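You operate a simulated robot arm through the tools that you are given. There is no shell and no other tool. Be economical: measure what you need, move in short steps, check, and stop when the job is done.

The job below is to be done with a simulated robot arm. You get a single attempt, and the scene is never put back.

TASK
Swap the damp pad in the dry box for a dry one.
Fine: free the latch, open the lid fully, stand the damp pad in the free pocket, shut the lid and latch it.

It is judged by the outcome, as a careful person would: the job done as asked, and still so three seconds after it is handed in. It fails if anything else is knocked over, pushed out of place, dropped, spilled or broken. A push-on lid holds only when it is set on centred and level and pressed home; a screw cap is set on level and turned clockwise until tight.

THE ROBOT
A 7-joint arm with a two-finger parallel gripper, fixed in place. Base frame: the origin is at the foot of the arm, x ahead of it, y to its left, z up; the work surface is at about z = 0.8. Units: m, degrees, N and s.
Its first joint turns from -166.0 to 166.0 degrees. Payload 4.4 kg.
The tool frame sits at the grasp point between the pads (the TCP): z along the fingers, y along the line on which they close. The tips reach 0.023 m beyond it. The gripper opens to 0.094 m. The fingers are 0.038 m wide and 0.01 m thick; the gripper's body (0.054 by 0.096 m) begins 0.039 m behind the TCP.
Orientation is told as [roll, pitch, yaw] about the base's x, y, z axes, in that order, counted from this pose: with the fingers straight down and closing along the base's y, the tool's x points along the base's -x, its y along +y and its z along -z.

THE INTERFACE
- The arm moves only by the tool send_rows. Its argument "targets" is a list that holds one entry, the list of rows, each a list of 7 numbers: the shift along the tool's x, y, z in cm, then the turn, a rotation vector about the tool's x, y, z in degrees, then the finger opening in cm, from 0 to 9.4. In form: [[[tx, ty, tz, wx, wy, wz, fingers], ...]]. A call has 1 to 20 rows; each row is the pose to reach, as a shift and turn from the pose commanded when the call began, along the tool's axes at that moment. A row lasts 0.2 s, in which the tool goes at most 0.05 m and 8.6 degrees; a call with a longer step from one row to the next is refused whole, and so is a gripper value outside its range. Where a pose cannot be reached the arm comes as near as it can. A force on the tool above 40 N (or 10 N above the force at the start of the call, whichever is more), or a blocked arm, ends the call early, and 0.2 s more pass. Each finger travels about 0.072 m/s and halts on what it meets, pressing with about 36 N; the grip force reading is that of the motor and also rises with nothing between the fingers. The clock runs only during rows and for 0.2 s after the last one: add rows that repeat a pose to give the fingers time. The reply holds the time, the measured pose of the TCP, the force on the tool along the base axes, the opening and the grip force, in the units named above and with some noise.
- Cameras (640 x 400 px; columns grow to the right, rows downward): "scene" is fixed at [0.0493, 0.5024, 1.3686]; the picture's right is [-0.56, -0.83, 0.00], its down [-0.44, 0.29, -0.85] and it looks along [0.71, -0.47, -0.53] (base axes); focal length 326 px, centre (320, 200). "wrist" rides on the gripper at [0.086, 0.016, -0.074] in the tool frame; the picture's right is [-0.18, 0.98, 0.00], its down [-0.58, -0.11, -0.81] and it looks along [-0.79, -0.15, 0.59] (tool axes); focal length 243 px, centre (320, 200). There is no depth. A picture from a camera that has moved, and an enlarged one, comes with that camera's place and axes in the base frame and with its lens.
- camera(camera): a new picture of that camera. No time passes.
- inspect(camera, box): a new picture of the part [left, top, right, bottom] of that camera's present view, enlarged. No time passes.
- finish_job(): hands the job in; it is judged then, once.

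Go step by step. Nothing tells you positions but the pictures and the camera data: compare them with the known pose of the tool, close in by small moves and look again before you grip or let go. The budget is 120 turns and 84 pictures, counting those below and the enlarged ones. Unless the task says otherwise, let go and move clear before handing in, and close with one line.

The tools are called after "Call:" as name(argument=value, ...) on one line, values as JSON. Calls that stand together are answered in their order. send_rows: Moves the arm, as the interface text tells. Its arguments: {"type":"object","properties":{"targets":{"type":"array","items":{"type":"array","items":{"type":"array","items":{"type":"number"}}}}},"required":["targets"]} The other tools are called the same way: camera (camera) takes a picture; inspect (camera, box) takes an enlarged picture of a part of a camera's view; finish_job () hands the job in.

At the start:

```text
clock: 0.0
tool_pos: [0.5069, 0.3875, 1.1349]
tool_rot: [-0.1, 0.0, 0.0]
ft_force: [0.3, -0.3, -0.2]
finger_gap: 0.094
finger_force: 0.2
```

scene: 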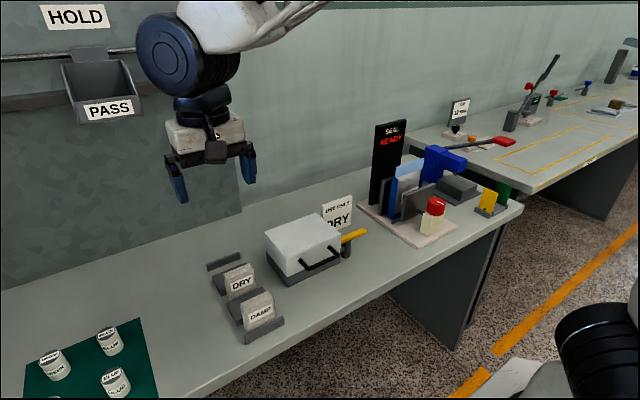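
wrist: 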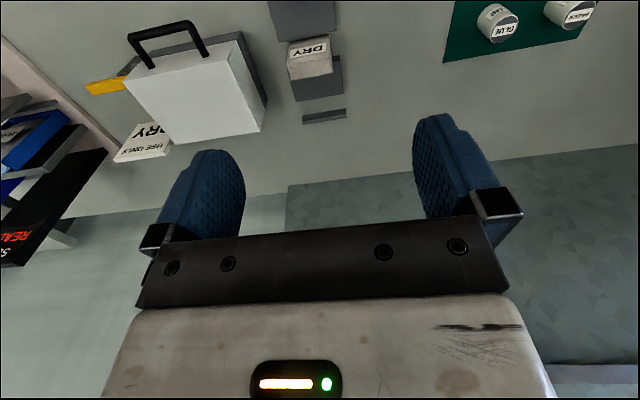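

I see a white dry box with a black handle and a yellow latch on its side, a pad rack with DRY and DAMP pads next to it. I'll take enlarged views first.

Call:
inspect(camera="scene", box=[190, 180, 390, 350])

Call:
inspect(camera="wrist", box=[70, 0, 370, 180])

```text
2.35 times, centred on (290, 265) of scene
camera zoom: at [0.0493, 0.5024, 1.3686], right [-0.56, -0.83, 0.0], down [-0.44, 0.29, -0.85], along [0.71, -0.47, -0.53], focal length 767 px, centre (391, 47)
```

zoom: 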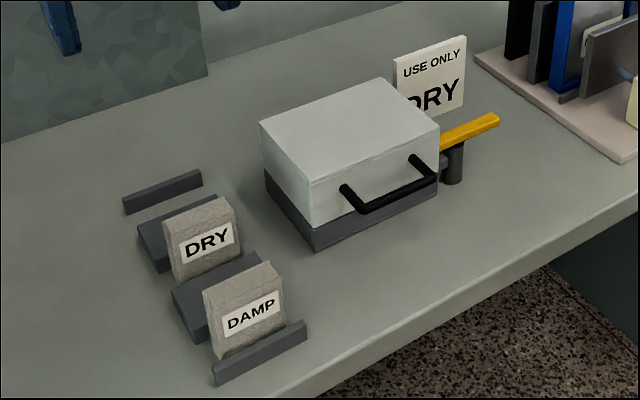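

```text
2.13 times, centred on (220, 90) of wrist
camera zoom: at [0.4203, 0.4029, 1.209], right [0.18, 0.98, 0.0], down [0.58, -0.11, 0.81], along [0.79, -0.15, -0.59], focal length 518 px, centre (533, 435)
```

zoom: 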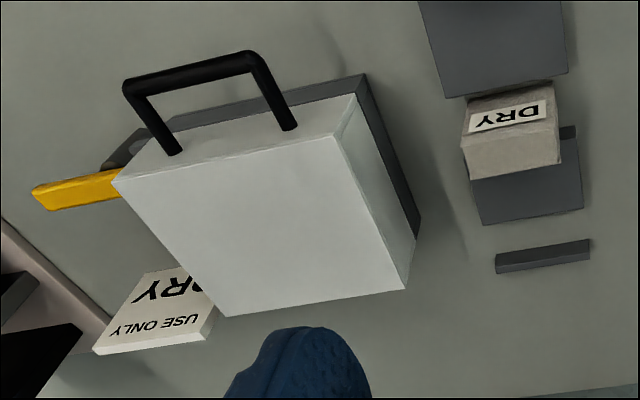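

The box sits roughly at x 0.54–0.65, y 0.12–0.27, with its top at z≈0.89, the handle on the near face and the latch post near (0.545, 0.094). I'll bring the wrist camera over to see the latch.

Call:
send_rows(targets=[[[1.3, -3.6, 1.7, 0, 0, 0, 9.4], [2.6, -7.2, 3.4, 0, 0, 0, 9.4], [3.9, -10.8, 5.1, 0, 0, 0, 9.4], [5.2, -14.4, 6.8, 0, 0, 0, 9.4], [6.5, -18, 8.5, 0, 0, 0, 9.4], [7.8, -21.6, 10.2, 0, 0, 0, 9.4], [9.1, -25.2, 11.9, 0, 0, 0, 9.4], [10.7, -28.7, 13.5, 0, 0, 0, 9.4]]])

Call:
camera(camera="wrist")

Call:
inspect(camera="scene", box=[300, 190, 400, 270])

```text
clock: 1.8
tool_pos: [0.4033, 0.0985, 0.998]
tool_rot: [0.0, 0.1, -0.1]
ft_force: [0.0, 0.3, 0.0]
finger_gap: 0.094
finger_force: 0.0
```

```text
79 pictures are left
camera wrist: at [0.3171, 0.1151, 1.0734], right [0.18, 0.98, 0.0], down [0.58, -0.11, 0.81], along [0.79, -0.15, -0.59], focal length 243 px, centre (320, 200)
```

wrist: 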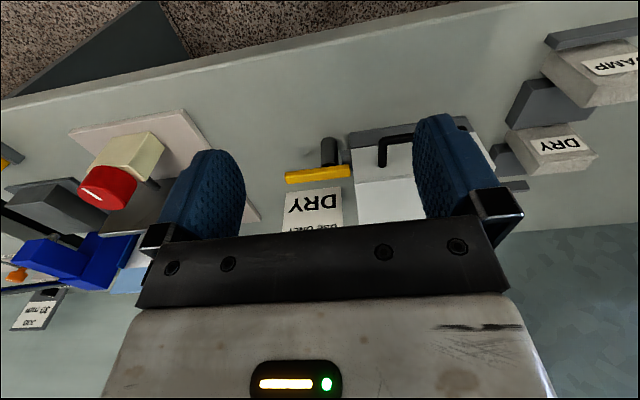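

```text
5.00 times, centred on (350, 230) of scene
camera zoom: at [0.0493, 0.5024, 1.3686], right [-0.56, -0.83, 0.0], down [-0.44, 0.29, -0.85], along [0.71, -0.47, -0.53], focal length 1629 px, centre (170, 50)
```

zoom: 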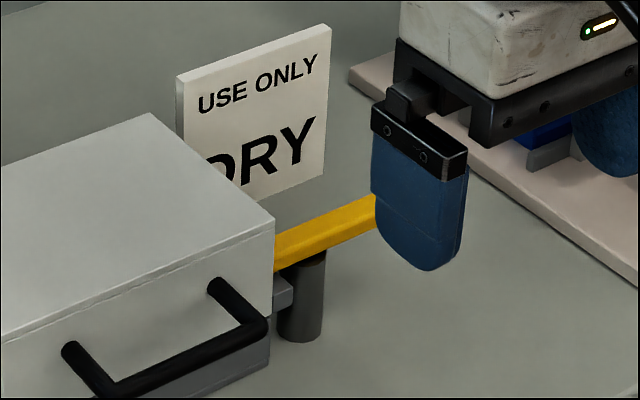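

The yellow lever is between the fingers in the wrist view; I'll enlarge it.

Call:
inspect(camera="wrist", box=[250, 110, 430, 230])

```text
3.33 times, centred on (340, 170) of wrist
camera zoom: at [0.3171, 0.1151, 1.0734], right [0.18, 0.98, 0.0], down [0.58, -0.11, 0.81], along [0.79, -0.15, -0.59], focal length 809 px, centre (253, 300)
```

zoom: 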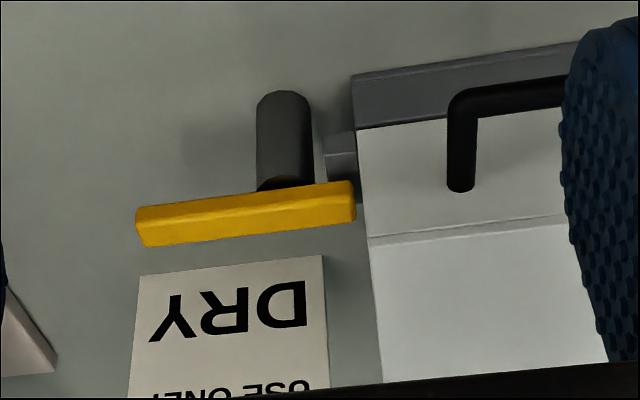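

The lever lies along y on top of a short post with its inner end over a lug of the lid. I'll tilt the tool to see it from above before touching it.

Call:
send_rows(targets=[[[-3, 0.4, 0, 0, 8, 0, 9.4], [-6, 0.8, 0, 0, 16, 0, 9.4], [-9, 1.2, 0, 0, 24, 0, 9.4], [-12, 1.6, 0, 0, 32, 0, 9.4], [-14, 2, 0, 0, 40, 0, 9.4], [-14, 2, 0, 0, 40, 0, 9.4]]])

Call:
camera(camera="wrist")

```text
clock: 3.2
tool_pos: [0.543, 0.1194, 0.9999]
tool_rot: [0.0, 40.1, 0.1]
ft_force: [0.6, -0.2, -0.1]
finger_gap: 0.0938
finger_force: 0.0
```

```text
76 pictures are left
camera wrist: at [0.5246, 0.135, 1.1125], right [0.14, 0.98, -0.12], down [0.96, -0.11, 0.24], along [0.23, -0.15, -0.96], focal length 243 px, centre (320, 200)
```

wrist: 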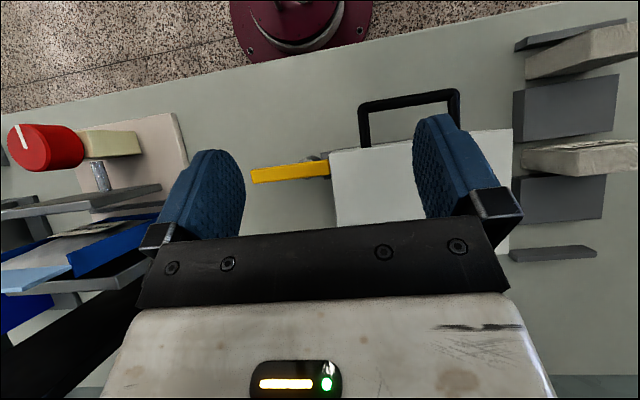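

Call:
inspect(camera="wrist", box=[240, 80, 420, 200])

Call:
inspect(camera="wrist", box=[460, 10, 640, 280])

```text
3.33 times, centred on (330, 140) of wrist
camera zoom: at [0.5246, 0.135, 1.1125], right [0.14, 0.98, -0.12], down [0.96, -0.11, 0.24], along [0.23, -0.15, -0.96], focal length 809 px, centre (287, 400)
```

zoom: 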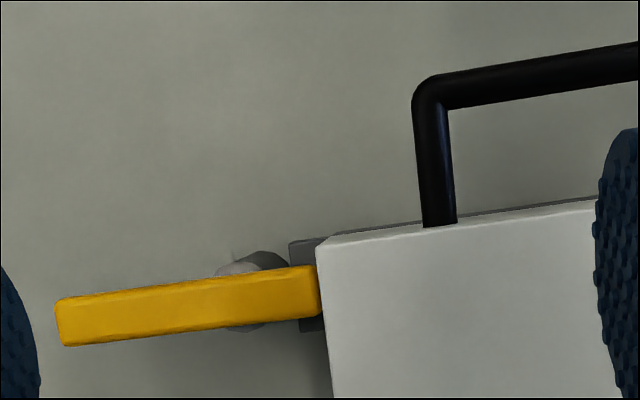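

```text
1.48 times, centred on (550, 145) of wrist
camera zoom: at [0.5246, 0.135, 1.1125], right [0.14, 0.98, -0.12], down [0.96, -0.11, 0.24], along [0.23, -0.15, -0.96], focal length 359 px, centre (-21, 282)
```

zoom: 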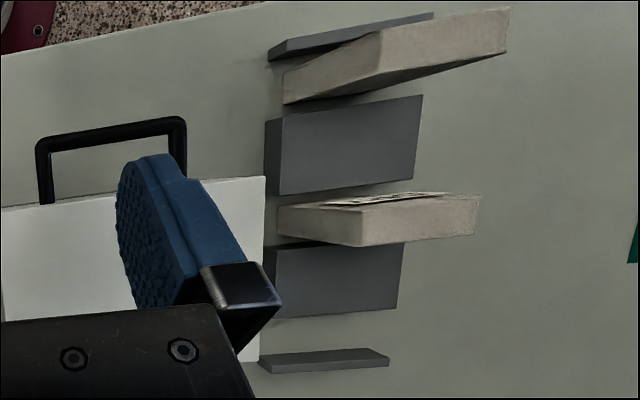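

The lever is centred at about x 0.555, tip at y≈0.017, pivot at y≈0.084; the sign stands close behind it at x≈0.64, so I'll swing the tip towards the robot (−x). I'm straightening the tool above the far side of the lever with fingers closed.

Call:
send_rows(targets=[[[-1.5, -1.8, 0.3, 0, -8, 0, 8], [-3, -3.6, 0.6, 0, -16, 0, 5], [-4.5, -5.4, 0.9, 0, -24, 0, 2], [-6, -7.2, 1.2, 0, -32, 0, 0], [-7.5, -8.9, 1.6, 0, -40.1, 0, 0], [-7.5, -8.9, 1.6, 0, -40.1, 0, 0]]])

Call:
inspect(camera="scene", box=[290, 160, 430, 270])

Call:
camera(camera="wrist")

```text
clock: 4.6
tool_pos: [0.5866, 0.0303, 0.9375]
tool_rot: [0.0, -0.2, 0.0]
ft_force: [-0.1, 0.1, 0.3]
finger_gap: 0.0
finger_force: 36.1
```

```text
3.64 times, centred on (360, 215) of scene
camera zoom: at [0.0493, 0.5024, 1.3686], right [-0.56, -0.83, 0.0], down [-0.44, 0.29, -0.85], along [0.71, -0.47, -0.53], focal length 1185 px, centre (174, 146)
```

zoom: 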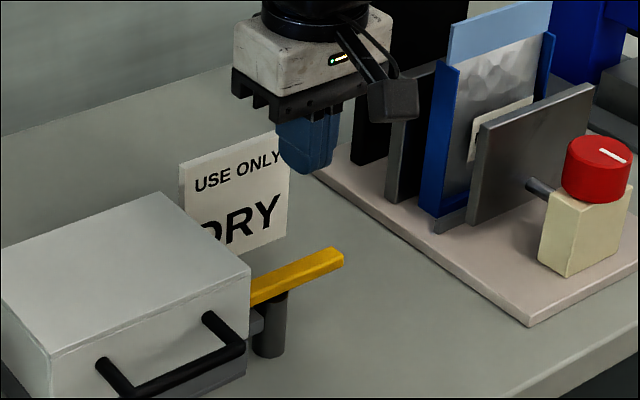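

```text
72 pictures are left
camera wrist: at [0.5001, 0.0466, 1.0122], right [0.18, 0.98, 0.0], down [0.58, -0.11, 0.81], along [0.79, -0.15, -0.59], focal length 243 px, centre (320, 200)
```

wrist: 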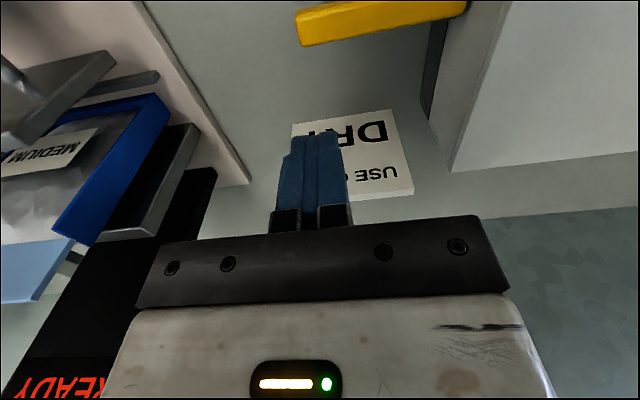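

The sign is at x≈0.645 and the lever's far edge at x≈0.563. I'm lowering the closed fingers just behind the lever.

Call:
send_rows(targets=[[[-0.5, 0, 2.5, 0, 0, 0, 0], [-0.5, 0, 5, 0, 0, 0, 0], [-0.5, 0, 7, 0, 0, 0, 0], [-0.5, 0, 8.5, 0, 0, 0, 0], [-0.5, 0, 9.4, 0, 0, 0, 0], [-0.5, 0, 9.4, 0, 0, 0, 0]]])

Call:
inspect(camera="scene", box=[290, 160, 430, 270])

```text
clock: 6.0
tool_pos: [0.5922, 0.0319, 0.8441]
tool_rot: [-0.1, -0.1, 0.1]
ft_force: [-1.1, -0.5, 0.5]
finger_gap: 0.0002
finger_force: 35.5
```

```text
3.64 times, centred on (360, 215) of scene
camera zoom: at [0.0493, 0.5024, 1.3686], right [-0.56, -0.83, 0.0], down [-0.44, 0.29, -0.85], along [0.71, -0.47, -0.53], focal length 1185 px, centre (174, 146)
```

zoom: 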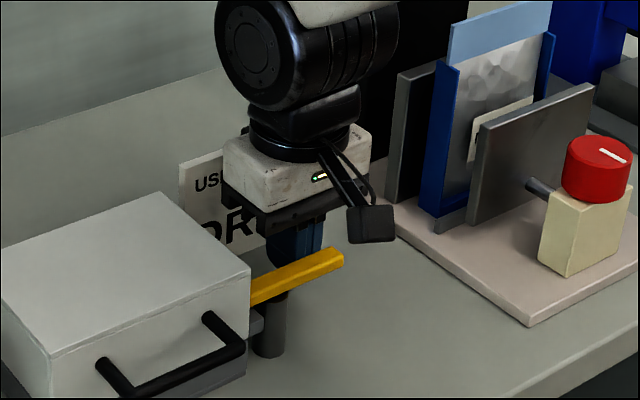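

Fingers are behind the lever. I'm starting with a small push toward the robot to feel it.

Call:
send_rows(targets=[[[0.8, 0, 0, 0, 0, 0, 0], [1.4, -0.1, 0, 0, 0, 0, 0], [2.0, -0.2, 0, 0, 0, 0, 0], [2.5, -0.4, 0, 0, 0, 0, 0], [2.9, -0.5, 0, 0, 0, 0, 0]]])

Call:
inspect(camera="scene", box=[290, 160, 430, 270])

```text
clock: 7.2
tool_pos: [0.5634, 0.0267, 0.8436]
tool_rot: [0.0, -0.2, 0.0]
ft_force: [0.4, 0.0, -0.8]
finger_gap: 0.0
finger_force: 35.7
```

```text
3.64 times, centred on (360, 215) of scene
camera zoom: at [0.0493, 0.5024, 1.3686], right [-0.56, -0.83, 0.0], down [-0.44, 0.29, -0.85], along [0.71, -0.47, -0.53], focal length 1185 px, centre (174, 146)
```

zoom: 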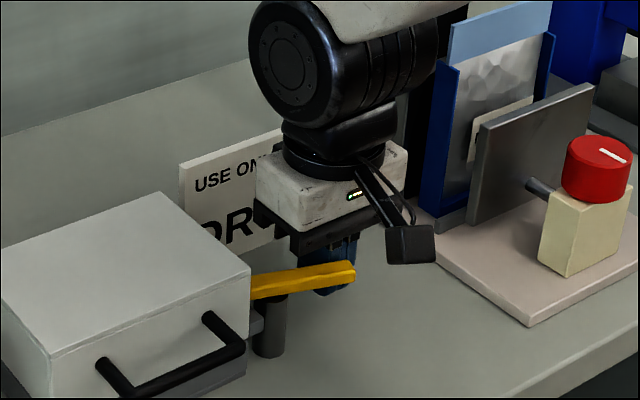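

The lever swings freely; continuing along the arc to about 88°.

Call:
send_rows(targets=[[[1.1, 0.0, 0, 0, 0, 0, 0], [2.3, 0.2, 0, 0, 0, 0, 0], [3.4, 0.8, 0, 0, 0, 0, 0], [4.5, 1.5, 0, 0, 0, 0, 0], [5.2, 2.7, 0, 0, 0, 0, 0], [5.8, 3.8, 0, 0, 0, 0, 0]]])

Call:
inspect(camera="scene", box=[290, 160, 430, 270])

```text
clock: 8.5
tool_pos: [0.5081, 0.0564, 0.8427]
tool_rot: [-0.1, -0.3, 0.0]
ft_force: [8.9, -45.2, -1.2]
finger_gap: 0.0001
finger_force: 35.6
stopped in row 6: the force on the tool passed its limit (the readings are from after the stop); the commanded pose is now the measured one
```

```text
3.64 times, centred on (360, 215) of scene
camera zoom: at [0.0493, 0.5024, 1.3686], right [-0.56, -0.83, 0.0], down [-0.44, 0.29, -0.85], along [0.71, -0.47, -0.53], focal length 1185 px, centre (174, 146)
```

zoom: 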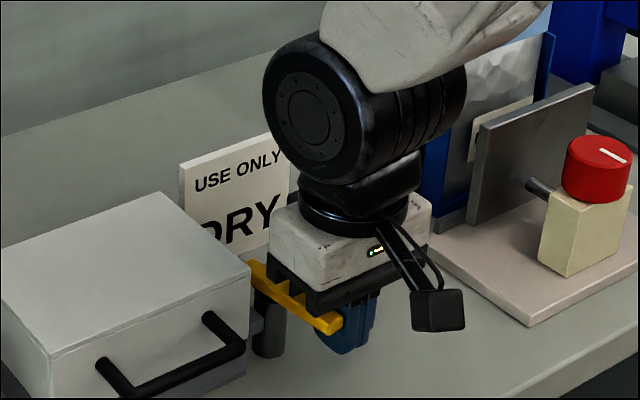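

The lever reached its stop at about 80°, well off the lug. I'm backing away, rising, and then turning the tool 90° so the fingers close along x, for the handle.

Call:
send_rows(targets=[[[0, -1, 0, 0, 0, 0, 0], [0, -2.5, 0, 0, 0, 0, 0], [0, -2.5, -4, 0, 0, 0, 0], [0, -2.5, -8, 0, 0, 0, 0], [0, -2.5, -12, 0, 0, 0, 0], [0, -2.5, -15, 0, 0, 0, 0]]])

Call:
send_rows(targets=[[[0.2, 1.5, 0, 0, 0, 8.2, 0], [0.3, 3, 0, 0, 0, 16.4, 0], [0.4, 4.5, 0, 0, 0, 24.6, 0], [0.5, 6, 0, 0, 0, 32.8, 0.5], [0.6, 7.5, 0, 0, 0, 41, 1], [0.7, 9, 0, 0, 0, 49.2, 1.5], [0.8, 10.5, 0, 0, 0, 57.4, 2], [0.9, 12, 0, 0, 0, 65.6, 2.5], [1, 13.5, 0, 0, 0, 73.8, 3], [1, 15, 0, 0, 0, 82, 3], [1, 16.3, 0, 0, 0, 90, 3], [1, 16.3, 0, 0, 0, 90, 3]]])

Call:
inspect(camera="scene", box=[200, 130, 420, 330])

Call:
camera(camera="wrist")

```text
clock: 9.9
tool_pos: [0.5091, 0.0324, 0.9944]
tool_rot: [0.0, -0.1, 0.0]
ft_force: [0.6, 0.8, 0.5]
finger_gap: 0.0001
finger_force: 36.0
```

```text
clock: 12.5
tool_pos: [0.4973, 0.1942, 0.9924]
tool_rot: [0.2, 0.0, -90.0]
ft_force: [0.0, 1.0, 0.5]
finger_gap: 0.0298
finger_force: 0.0
```

```text
2.00 times, centred on (310, 230) of scene
camera zoom: at [0.0493, 0.5024, 1.3686], right [-0.56, -0.83, 0.0], down [-0.44, 0.29, -0.85], along [0.71, -0.47, -0.53], focal length 652 px, centre (340, 140)
```

zoom: 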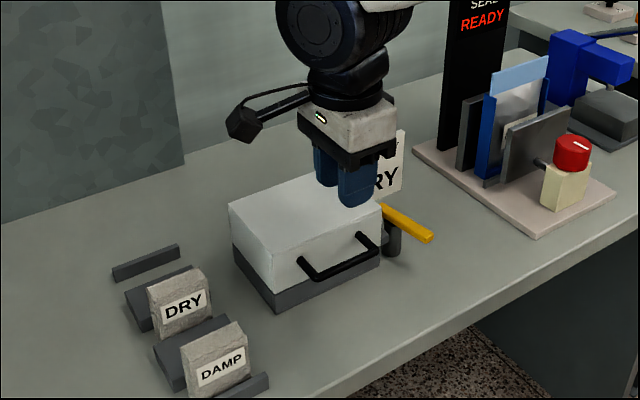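

```text
67 pictures are left
camera wrist: at [0.5133, 0.2813, 1.0678], right [0.98, -0.19, 0.0], down [-0.11, -0.58, 0.81], along [-0.15, -0.79, -0.59], focal length 243 px, centre (320, 200)
```

wrist: 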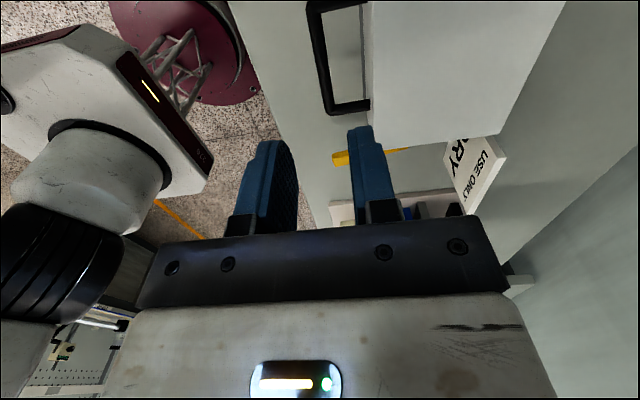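

The handle bar is at x≈0.497, z≈0.862, directly under the open fingers. I'm lowering so that one finger goes inside the handle and one outside.

Call:
send_rows(targets=[[[0, 0, 3, 0, 0, 0, 3], [0, 0, 6, 0, 0, 0, 3], [0, 0, 8, 0, 0, 0, 3], [0, 0, 9.5, 0, 0, 0, 3], [0, 0, 11, 0, 0, 0, 3], [0, 0, 12.2, 0, 0, 0, 3], [0, 0, 12.2, 0, 0, 0, 3]]])

Call:
inspect(camera="scene", box=[260, 180, 400, 300])

Call:
camera(camera="wrist")

```text
clock: 14.1
tool_pos: [0.4997, 0.196, 0.87]
tool_rot: [0.2, 0.0, -90.0]
ft_force: [-0.3, 0.4, -0.4]
finger_gap: 0.0298
finger_force: 0.0
```

```text
3.33 times, centred on (330, 240) of scene
camera zoom: at [0.0493, 0.5024, 1.3686], right [-0.56, -0.83, 0.0], down [-0.44, 0.29, -0.85], along [0.71, -0.47, -0.53], focal length 1086 px, centre (287, 67)
```

zoom: 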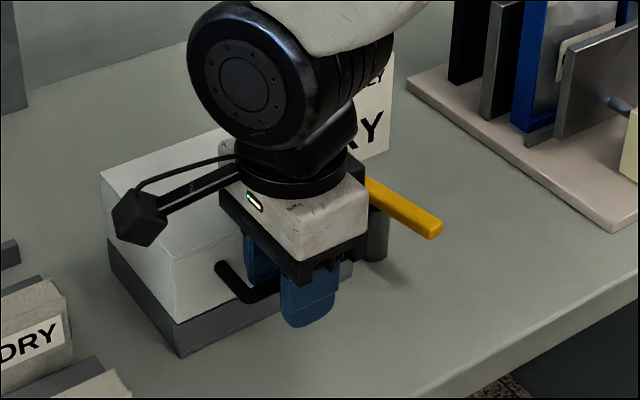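

```text
65 pictures are left
camera wrist: at [0.5158, 0.2823, 0.9446], right [0.98, -0.18, 0.0], down [-0.11, -0.58, 0.81], along [-0.15, -0.79, -0.59], focal length 243 px, centre (320, 200)
```

wrist: 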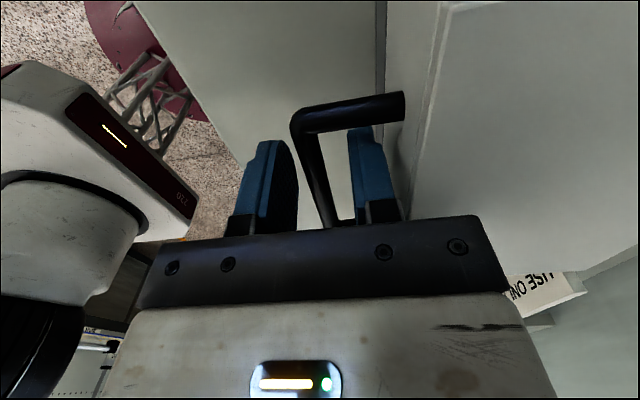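

The fingers straddle the bar. I'm closing on it and lifting a little along the hinge arc (hinge taken at x≈0.648, z≈0.826).

Call:
send_rows(targets=[[[0, 0, 0, 0, 0, 0, 1.5], [0, 0, 0, 0, 0, 0, 0], [0, 0, 0, 0, 0, 0, 0], [0, 0.2, -0.9, 0, 0, 0, 0], [0, 0.5, -1.8, 0, 0, 0, 0], [0, 0.9, -2.6, 0, 0, 0, 0]]])

Call:
inspect(camera="scene", box=[220, 160, 400, 300])

```text
clock: 15.5
tool_pos: [0.508, 0.196, 0.8967]
tool_rot: [0.2, 0.0, -90.0]
ft_force: [24.7, 17.8, -11.5]
finger_gap: 0.0097
finger_force: 45.0
```

```text
2.86 times, centred on (310, 230) of scene
camera zoom: at [0.0493, 0.5024, 1.3686], right [-0.56, -0.83, 0.0], down [-0.44, 0.29, -0.85], along [0.71, -0.47, -0.53], focal length 931 px, centre (349, 114)
```

zoom: 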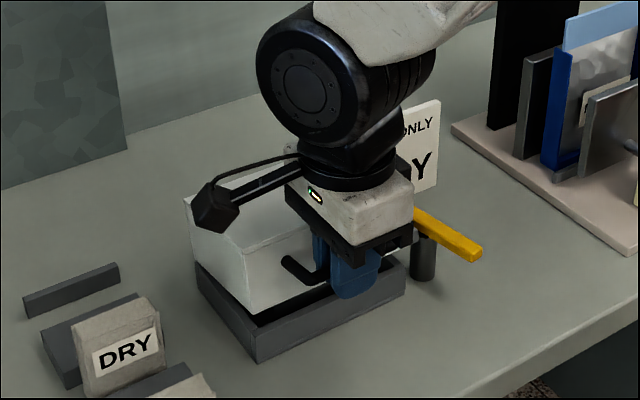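

The lid is opening, but I feel +x and +y side load. I'm relaxing slightly that way and reading the force again.

Call:
send_rows(targets=[[[0.1, 0.2, 0, 0, 0, 0, 0], [0.2, 0.4, 0, 0, 0, 0, 0]]])

```text
clock: 16.1
tool_pos: [0.5063, 0.197, 0.8941]
tool_rot: [-0.2, -0.2, -89.9]
ft_force: [-11.5, 3.7, 2.8]
finger_gap: 0.0095
finger_force: 45.2
stopped in row 2: the force on the tool passed its limit (the readings are from after the stop); the commanded pose is now the measured one
```

The reading has settled; the measured path suggests the hinge is slightly higher (z≈0.833). I'm continuing the arc with that correction.

Call:
send_rows(targets=[[[0, 0.5, -1.2, 0, 0, 0, 0], [0, 1.1, -2.4, 0, 0, 0, 0], [0, 1.9, -3.5, 0, 0, 0, 0], [0, 2.7, -4.6, 0, 0, 0, 0]]])

```text
clock: 16.6
tool_pos: [0.512, 0.1972, 0.9064]
tool_rot: [-0.4, -0.3, -90.0]
ft_force: [-12.1, 3.0, 4.5]
finger_gap: 0.0096
finger_force: 45.2
stopped in row 2: the force on the tool passed its limit (the readings are from after the stop); the commanded pose is now the measured one
```

Call:
inspect(camera="scene", box=[220, 160, 400, 300])

Call:
camera(camera="wrist")

```text
2.86 times, centred on (310, 230) of scene
camera zoom: at [0.0493, 0.5024, 1.3686], right [-0.56, -0.83, 0.0], down [-0.44, 0.29, -0.85], along [0.71, -0.47, -0.53], focal length 931 px, centre (349, 114)
```

zoom: 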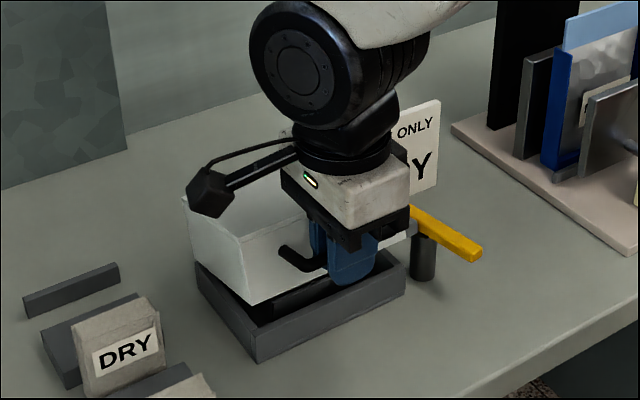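

```text
62 pictures are left
camera wrist: at [0.5279, 0.2826, 0.9811], right [0.98, -0.18, -0.01], down [-0.1, -0.58, 0.81], along [-0.15, -0.8, -0.59], focal length 243 px, centre (320, 200)
```

wrist: 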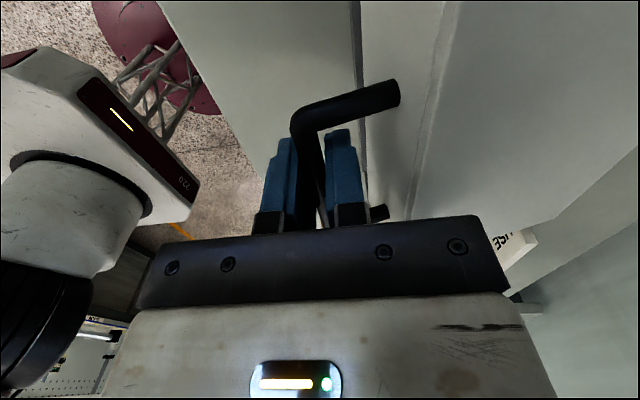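

The lid turns freely within the grip, so the stops look like dynamic load. I'm continuing more slowly.

Call:
send_rows(targets=[[[0, 0.3, -0.6, 0, 0, 0, 0], [0, 0.62, -1.19, 0, 0, 0, 0], [0, 0.96, -1.75, 0, 0, 0, 0], [0, 1.33, -2.31, 0, 0, 0, 0], [0, 1.73, -2.85, 0, 0, 0, 0], [0, 2.15, -3.37, 0, 0, 0, 0], [0, 2.59, -3.87, 0, 0, 0, 0], [0, 3.05, -4.35, 0, 0, 0, 0], [0, 3.53, -4.81, 0, 0, 0, 0], [0, 4.03, -5.25, 0, 0, 0, 0]]])

```text
clock: 17.6
tool_pos: [0.5228, 0.1964, 0.9295]
tool_rot: [-0.4, -0.3, -89.9]
ft_force: [-14.6, 1.2, 9.6]
finger_gap: 0.0094
finger_force: 45.1
stopped in row 4: the force on the tool passed its limit (the readings are from after the stop); the commanded pose is now the measured one
```

The bar's real arc runs a bit further out than I commanded, so I'm refitting with R≈0.158 from here and continuing.

Call:
send_rows(targets=[[[0, 0.47, -0.68, 0, 0, 0, 0], [0, 0.97, -1.34, 0, 0, 0, 0], [0, 1.51, -1.97, 0, 0, 0, 0], [0, 2.08, -2.57, 0, 0, 0, 0], [0, 2.68, -3.14, 0, 0, 0, 0], [0, 3.31, -3.67, 0, 0, 0, 0], [0, 3.96, -4.18, 0, 0, 0, 0], [0, 4.65, -4.65, 0, 0, 0, 0], [0, 5.35, -5.08, 0, 0, 0, 0]]])

```text
clock: 19.7
tool_pos: [0.5776, 0.1964, 0.9791]
tool_rot: [-0.3, -0.2, -89.9]
ft_force: [-1.0, -10.2, 2.3]
finger_gap: 0.0094
finger_force: 45.2
stopped in row 9: the force on the tool passed its limit (the readings are from after the stop); the commanded pose is now the measured one
```

Call:
send_rows(targets=[[[0, 0.73, -0.4, 0, 0, 0, 0], [0, 1.47, -0.75, 0, 0, 0, 0], [0, 2.24, -1.07, 0, 0, 0, 0], [0, 3.02, -1.34, 0, 0, 0, 0], [0, 3.81, -1.58, 0, 0, 0, 0], [0, 4.62, -1.77, 0, 0, 0, 0], [0, 5.43, -1.92, 0, 0, 0, 0], [0, 6.25, -2.03, 0, 0, 0, 0], [0, 7.07, -2.09, 0, 0, 0, 0], [0, 7.9, -2.12, 0, 0, 0, 0]]])

Call:
camera(camera="scene")

```text
clock: 21.9
tool_pos: [0.6576, 0.1954, 1.0]
tool_rot: [-0.4, -0.4, -90.0]
ft_force: [-0.1, -32.2, 7.0]
finger_gap: 0.0094
finger_force: 44.5
```

```text
61 pictures are left
```

scene: 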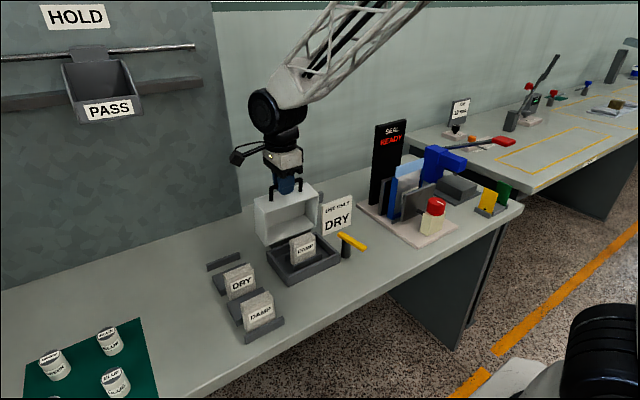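

The lid is near vertical and the box holds a DAMP pad. I'm continuing over, easing the side load, until the hinge stop is felt.

Call:
send_rows(targets=[[[-0.1, 0.4, 0, 0, 0, 0, 0], [-0.2, 0.83, 0.02, 0, 0, 0, 0], [-0.3, 1.65, 0.09, 0, 0, 0, 0], [-0.3, 2.47, 0.19, 0, 0, 0, 0], [-0.3, 3.28, 0.35, 0, 0, 0, 0], [-0.3, 4.09, 0.54, 0, 0, 0, 0], [-0.3, 4.88, 0.77, 0, 0, 0, 0], [-0.3, 5.66, 1.05, 0, 0, 0, 0], [-0.3, 6.43, 1.37, 0, 0, 0, 0], [-0.3, 7.17, 1.72, 0, 0, 0, 0]]])

Call:
inspect(camera="scene", box=[200, 130, 380, 290])

```text
clock: 23.9
tool_pos: [0.7187, 0.196, 0.9852]
tool_rot: [-0.6, -0.3, -89.9]
ft_force: [-21.2, 11.0, 12.8]
finger_gap: 0.0095
finger_force: 45.0
stopped in row 10: the force on the tool passed its limit (the readings are from after the stop); the commanded pose is now the measured one
```

```text
2.50 times, centred on (290, 210) of scene
camera zoom: at [0.0493, 0.5024, 1.3686], right [-0.56, -0.83, 0.0], down [-0.44, 0.29, -0.85], along [0.71, -0.47, -0.53], focal length 814 px, centre (395, 175)
```

zoom: 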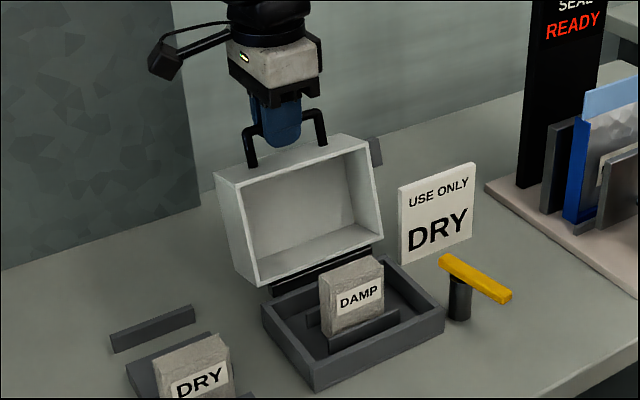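

The lid stands past vertical (about 105°). I'm nudging once more to confirm that is the stop.

Call:
send_rows(targets=[[[0, 0.3, 0.1, 0, 0, 0, 0], [0, 0.6, 0.25, 0, 0, 0, 0], [0, 0.9, 0.4, 0, 0, 0, 0]]])

```text
clock: 24.2
tool_pos: [0.7183, 0.1965, 0.9858]
tool_rot: [-0.5, -0.2, -90.0]
ft_force: [-26.4, 2.7, 15.5]
finger_gap: 0.0094
finger_force: 45.1
stopped in row 1: the force on the tool passed its limit (the readings are from after the stop); the commanded pose is now the measured one
```

That's the stop. I'm releasing the handle and lifting clear.

Call:
send_rows(targets=[[[0, 0, 0, 0, 0, 0, 1.5], [0, 0, 0, 0, 0, 0, 3], [0, 0, 0, 0, 0, 0, 3], [0, 0, -2, 0, 0, 0, 3], [0, 0, -5, 0, 0, 0, 3], [0, 0, -8, 0, 0, 0, 3], [0, -3, -9, 0, 0, 0, 3]]])

Call:
inspect(camera="scene", box=[180, 150, 380, 350])

```text
clock: 25.8
tool_pos: [0.6924, 0.1967, 1.0759]
tool_rot: [-0.6, -0.2, -89.9]
ft_force: [0.5, -0.3, 0.0]
finger_gap: 0.0299
finger_force: 0.0
```

```text
2.00 times, centred on (280, 250) of scene
camera zoom: at [0.0493, 0.5024, 1.3686], right [-0.56, -0.83, 0.0], down [-0.44, 0.29, -0.85], along [0.71, -0.47, -0.53], focal length 652 px, centre (400, 100)
```

zoom: 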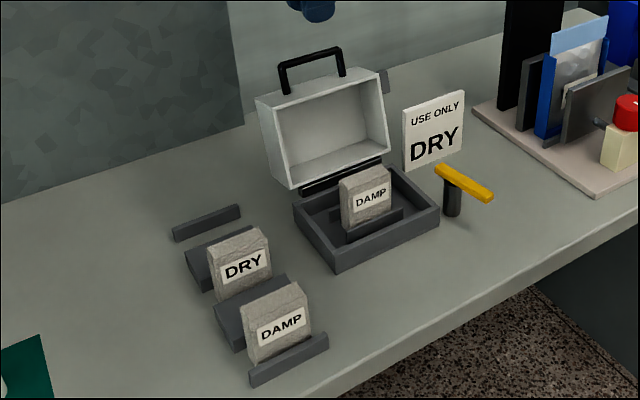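

The lid stays open. I'll measure the pads with enlarged views.

Call:
inspect(camera="scene", box=[260, 220, 350, 290])

Call:
inspect(camera="scene", box=[195, 240, 295, 345])

```text
5.71 times, centred on (305, 255) of scene
camera zoom: at [0.0493, 0.5024, 1.3686], right [-0.56, -0.83, 0.0], down [-0.44, 0.29, -0.85], along [0.71, -0.47, -0.53], focal length 1862 px, centre (406, -114)
```

zoom: 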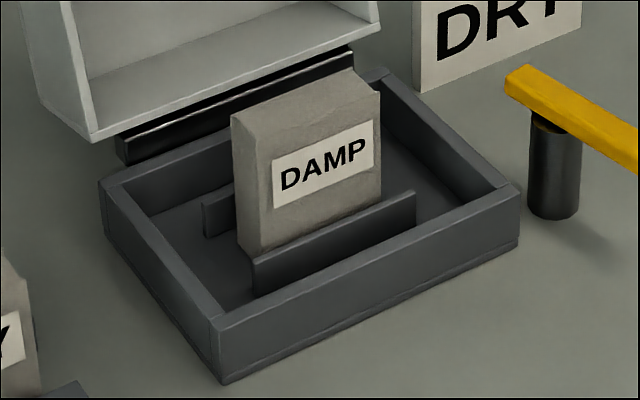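

```text
3.81 times, centred on (245, 292) of scene
camera zoom: at [0.0493, 0.5024, 1.3686], right [-0.56, -0.83, 0.0], down [-0.44, 0.29, -0.85], along [0.71, -0.47, -0.53], focal length 1241 px, centre (606, -152)
```

zoom: 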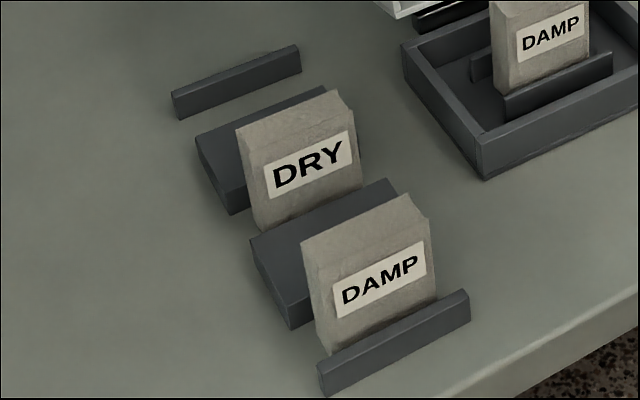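

Estimates: box DAMP pad centred about (0.592, 0.197), top z≈0.87; rack pads at x≈0.477 (DAMP) and ≈0.577 (DRY), y≈0.362; the free pocket is at x≈0.665. I'm moving above the box pad with the fingers opened.

Call:
send_rows(targets=[[[0, -3, 0, 0, 0, 0, 4], [0, -6.5, 0, 0, 0, 0, 5], [0, -10, 0, 0, 0, 0, 5], [0, -10, 4, 0, 0, 0, 5], [0, -10, 8, 0, 0, 0, 5], [0, -10, 11, 0, 0, 0, 5], [0, -10, 11, 0, 0, 0, 5]]])

Call:
camera(camera="wrist")

Call:
inspect(camera="scene", box=[240, 180, 360, 290])

```text
clock: 27.4
tool_pos: [0.592, 0.1955, 0.9632]
tool_rot: [-0.6, -0.2, -89.9]
ft_force: [-0.7, 0.4, 0.3]
finger_gap: 0.0502
finger_force: 0.1
```

```text
56 pictures are left
camera wrist: at [0.6093, 0.2824, 1.0382], right [0.98, -0.18, -0.01], down [-0.1, -0.58, 0.81], along [-0.15, -0.8, -0.59], focal length 243 px, centre (320, 200)
```

wrist: 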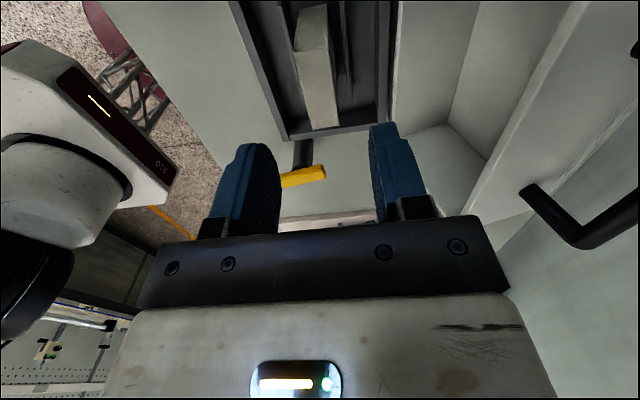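

```text
3.64 times, centred on (300, 235) of scene
camera zoom: at [0.0493, 0.5024, 1.3686], right [-0.56, -0.83, 0.0], down [-0.44, 0.29, -0.85], along [0.71, -0.47, -0.53], focal length 1185 px, centre (393, 73)
```

zoom: 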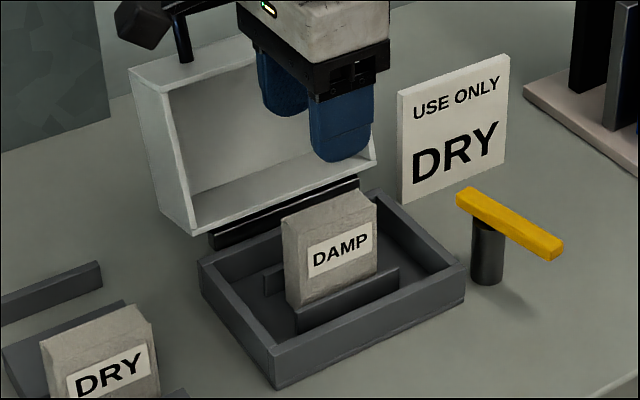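

The fingers are centred on the pad in x. I'm descending around it.

Call:
send_rows(targets=[[[-0.2, 0, 3, 0, 0, 0, 5], [-0.3, 0, 6, 0, 0, 0, 5], [-0.3, 0, 8, 0, 0, 0, 5], [-0.3, 0, 9.5, 0, 0, 0, 5], [-0.3, 0, 10.7, 0, 0, 0, 5], [-0.3, 0, 10.7, 0, 0, 0, 5]]])

Call:
camera(camera="wrist")

Call:
inspect(camera="scene", box=[240, 180, 360, 290])

```text
clock: 28.8
tool_pos: [0.5888, 0.1934, 0.8575]
tool_rot: [-0.7, -0.2, -89.9]
ft_force: [-0.7, 0.5, -0.6]
finger_gap: 0.05
finger_force: 0.0
```

```text
54 pictures are left
camera wrist: at [0.6054, 0.2801, 0.9325], right [0.98, -0.18, -0.01], down [-0.1, -0.58, 0.81], along [-0.15, -0.8, -0.59], focal length 243 px, centre (320, 200)
```

wrist: 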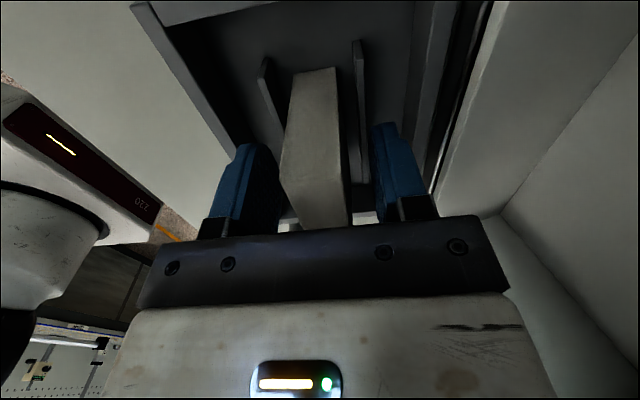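

```text
3.64 times, centred on (300, 235) of scene
camera zoom: at [0.0493, 0.5024, 1.3686], right [-0.56, -0.83, 0.0], down [-0.44, 0.29, -0.85], along [0.71, -0.47, -0.53], focal length 1185 px, centre (393, 73)
```

zoom: 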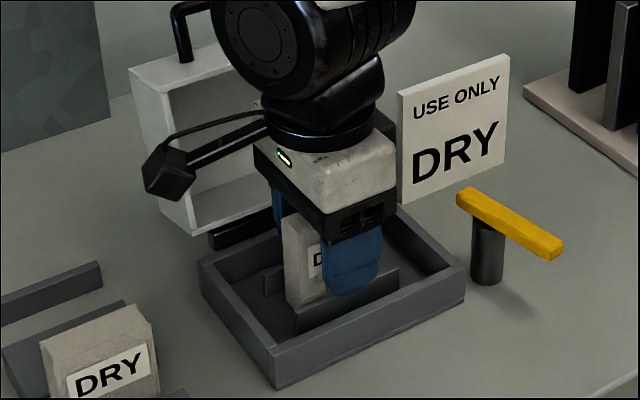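

The pad is centred between the fingers and well above the rails. I'm closing and lifting straight up.

Call:
send_rows(targets=[[[0, 0, 0, 0, 0, 0, 3.5], [0, 0, 0, 0, 0, 0, 2], [0, 0, 0, 0, 0, 0, 1], [0, 0, 0, 0, 0, 0, 1], [0, 0, -1, 0, 0, 0, 1], [0, 0, -3, 0, 0, 0, 1], [0, 0, -6, 0, 0, 0, 1], [0, 0, -9, 0, 0, 0, 1], [0, 0, -12, 0, 0, 0, 1]]])

Call:
inspect(camera="scene", box=[200, 150, 360, 330])

Call:
camera(camera="wrist")

```text
clock: 30.8
tool_pos: [0.5893, 0.1943, 0.9788]
tool_rot: [-0.7, -0.3, -89.8]
ft_force: [0.0, 0.2, -1.2]
finger_gap: 0.0253
finger_force: 36.1
```

```text
2.22 times, centred on (280, 240) of scene
camera zoom: at [0.0493, 0.5024, 1.3686], right [-0.56, -0.83, 0.0], down [-0.44, 0.29, -0.85], along [0.71, -0.47, -0.53], focal length 724 px, centre (409, 111)
```

zoom: 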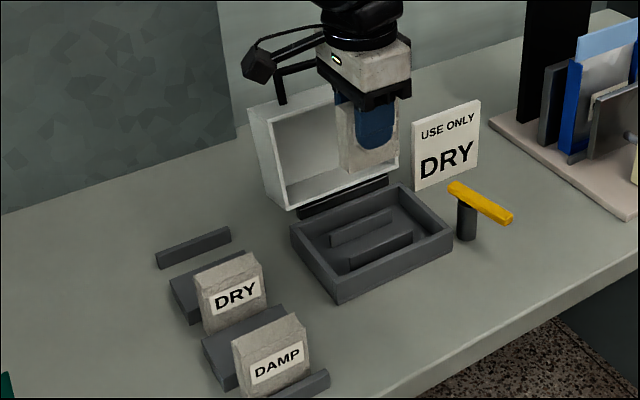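

```text
51 pictures are left
camera wrist: at [0.6058, 0.2799, 1.0522], right [0.98, -0.18, -0.01], down [-0.1, -0.58, 0.81], along [-0.15, -0.8, -0.59], focal length 243 px, centre (320, 200)
```

wrist: 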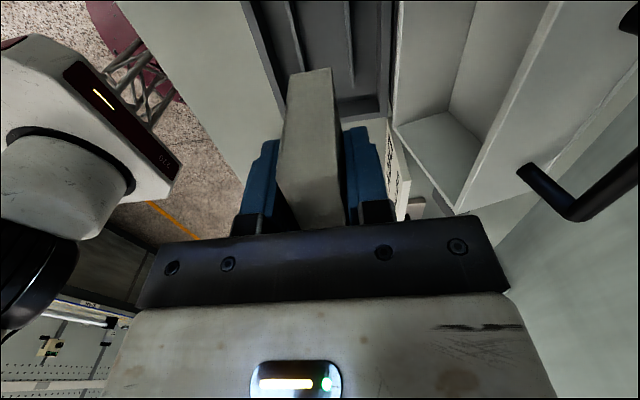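

The pad is held (2.5 cm thick) and the box rails are empty. I'm moving over the free pocket, first along +y, then +x.

Call:
send_rows(targets=[[[3.4, 0, 0, 0, 0, 0, 1], [6.8, 0, 0, 0, 0, 0, 1], [10.2, 0, 0, 0, 0, 0, 1], [13.6, 0, 0, 0, 0, 0, 1], [17, 0, 0, 0, 0, 0, 1], [17, 3, 0, 0, 0, 0, 1], [17, 6, 0, 0, 0, 0, 1], [17, 7.6, 0, 0, 0, 0, 1], [17, 7.6, 0, 0, 0, 0, 1]]])

Call:
inspect(camera="scene", box=[180, 190, 300, 340])

Call:
camera(camera="wrist")

```text
clock: 32.8
tool_pos: [0.6649, 0.3614, 0.9754]
tool_rot: [-0.6, -0.3, -89.9]
ft_force: [0.4, -0.6, -0.6]
finger_gap: 0.0255
finger_force: 35.7
```

```text
2.67 times, centred on (240, 265) of scene
camera zoom: at [0.0493, 0.5024, 1.3686], right [-0.56, -0.83, 0.0], down [-0.44, 0.29, -0.85], along [0.71, -0.47, -0.53], focal length 869 px, centre (533, 27)
```

zoom: 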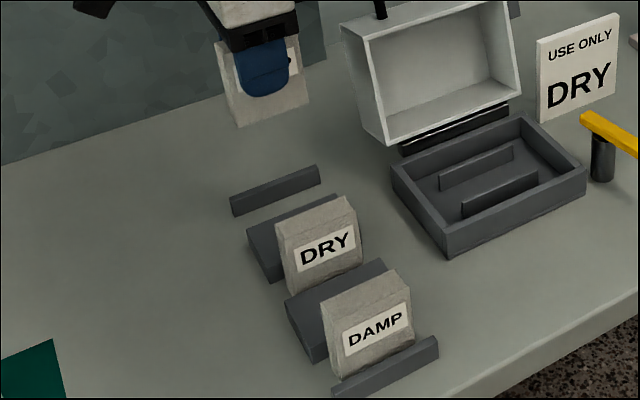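

```text
49 pictures are left
camera wrist: at [0.6815, 0.4477, 1.0495], right [0.98, -0.18, -0.01], down [-0.1, -0.58, 0.81], along [-0.15, -0.8, -0.59], focal length 243 px, centre (320, 200)
```

wrist: 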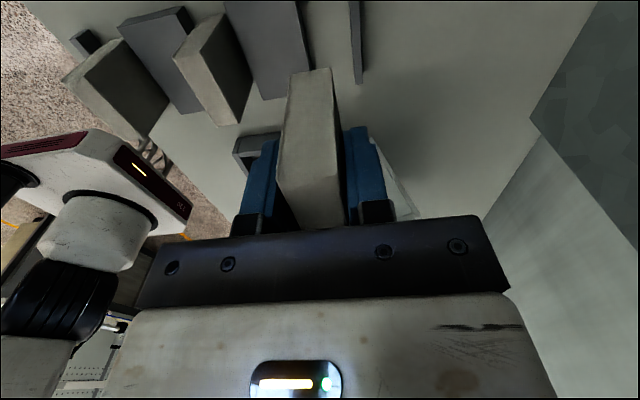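

The pocket spans about x 0.645–0.689, so I'll centre at 0.667 and lower partway, until the pad bottom is just above the rails, then look.

Call:
send_rows(targets=[[[0, 0.2, 2.5, 0, 0, 0, 1], [0, 0.2, 5, 0, 0, 0, 1], [0, 0.2, 7, 0, 0, 0, 1], [0, 0.2, 7.8, 0, 0, 0, 1], [0, 0.2, 7.8, 0, 0, 0, 1]]])

Call:
inspect(camera="scene", box=[190, 200, 290, 300])

Call:
inspect(camera="wrist", box=[180, 0, 440, 220])

```text
clock: 34.0
tool_pos: [0.6669, 0.3606, 0.9003]
tool_rot: [-0.6, -0.3, -90.0]
ft_force: [0.7, -0.1, -0.6]
finger_gap: 0.0255
finger_force: 35.7
```

```text
4.00 times, centred on (240, 250) of scene
camera zoom: at [0.0493, 0.5024, 1.3686], right [-0.56, -0.83, 0.0], down [-0.44, 0.29, -0.85], along [0.71, -0.47, -0.53], focal length 1303 px, centre (640, 0)
```

zoom: 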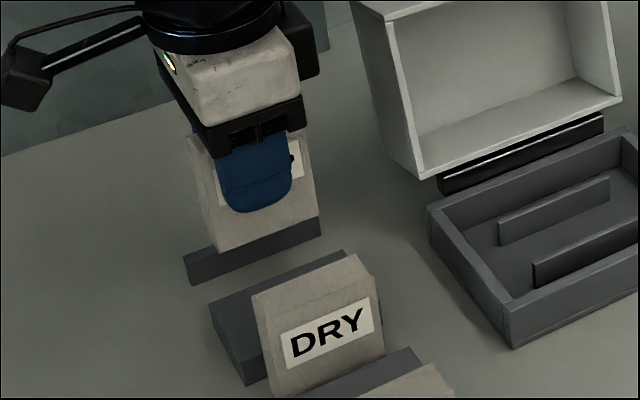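

```text
1.82 times, centred on (310, 110) of wrist
camera zoom: at [0.6832, 0.448, 0.9737], right [0.98, -0.18, -0.01], down [-0.1, -0.58, 0.81], along [-0.15, -0.8, -0.59], focal length 441 px, centre (338, 364)
```

zoom: 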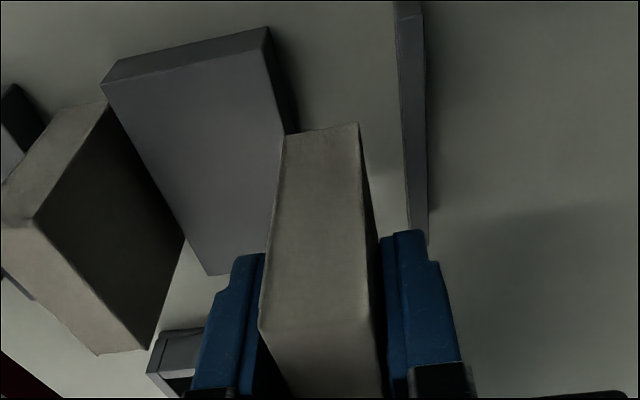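

I'm shifting 3 mm further in x, then lowering slowly to feel the floor.

Call:
send_rows(targets=[[[0, 0.3, 0, 0, 0, 0, 1], [0, 0.3, 1.2, 0, 0, 0, 1], [0, 0.3, 2.2, 0, 0, 0, 1], [0, 0.3, 3, 0, 0, 0, 1], [0, 0.3, 3.7, 0, 0, 0, 1], [0, 0.3, 3.7, 0, 0, 0, 1]]])

Call:
inspect(camera="scene", box=[190, 200, 290, 300])

Call:
inspect(camera="wrist", box=[180, 0, 440, 220])

```text
clock: 35.4
tool_pos: [0.6688, 0.3613, 0.863]
tool_rot: [-0.6, -0.3, -89.8]
ft_force: [-0.2, -0.2, -0.4]
finger_gap: 0.0254
finger_force: 36.8
```

```text
4.00 times, centred on (240, 250) of scene
camera zoom: at [0.0493, 0.5024, 1.3686], right [-0.56, -0.83, 0.0], down [-0.44, 0.29, -0.85], along [0.71, -0.47, -0.53], focal length 1303 px, centre (640, 0)
```

zoom: 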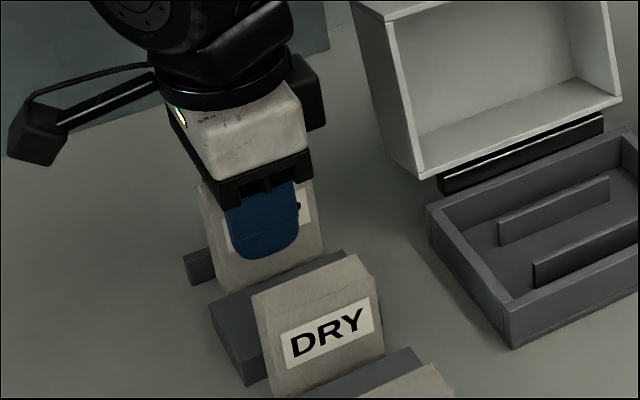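

```text
1.82 times, centred on (310, 110) of wrist
camera zoom: at [0.6856, 0.4483, 0.9366], right [0.98, -0.18, -0.01], down [-0.1, -0.58, 0.81], along [-0.15, -0.8, -0.59], focal length 441 px, centre (338, 364)
```

zoom: 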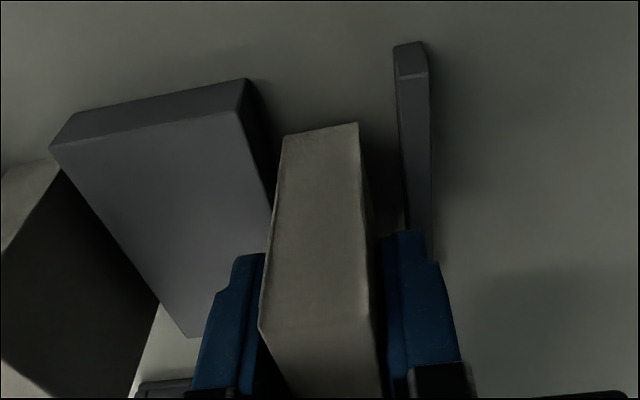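

Call:
send_rows(targets=[[[0, 0, 0.3, 0, 0, 0, 1], [0, 0, 0.5, 0, 0, 0, 1], [0, 0, 0.7, 0, 0, 0, 1], [0, 0, 0.7, 0, 0, 0, 1]]])

```text
clock: 36.4
tool_pos: [0.6683, 0.3606, 0.8543]
tool_rot: [-0.7, -0.3, -89.9]
ft_force: [-0.2, 0.3, -0.5]
finger_gap: 0.0254
finger_force: 35.7
```

Call:
send_rows(targets=[[[0, 0, 0.1, 0, 0, 0, 1], [0, 0, 0.2, 0, 0, 0, 1], [0, 0, 0.3, 0, 0, 0, 1], [0, 0, 0.3, 0, 0, 0, 1]]])

Call:
inspect(camera="wrist", box=[180, 0, 440, 220])

```text
clock: 37.4
tool_pos: [0.6691, 0.3622, 0.8533]
tool_rot: [-0.6, -0.2, -89.9]
ft_force: [-0.9, -0.9, 5.3]
finger_gap: 0.0254
finger_force: 35.7
```

```text
1.82 times, centred on (310, 110) of wrist
camera zoom: at [0.6863, 0.4486, 0.9268], right [0.98, -0.18, -0.01], down [-0.1, -0.58, 0.81], along [-0.15, -0.8, -0.59], focal length 441 px, centre (338, 364)
```

zoom: 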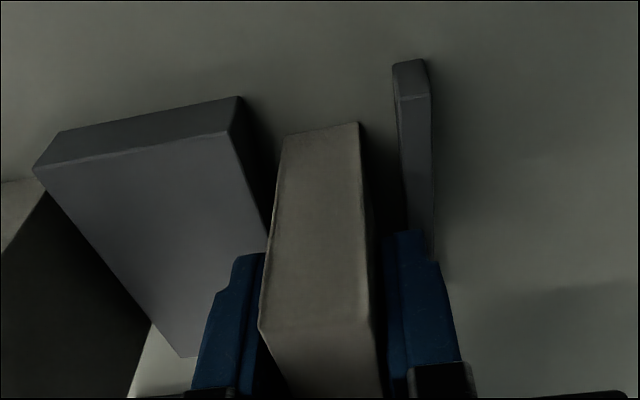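

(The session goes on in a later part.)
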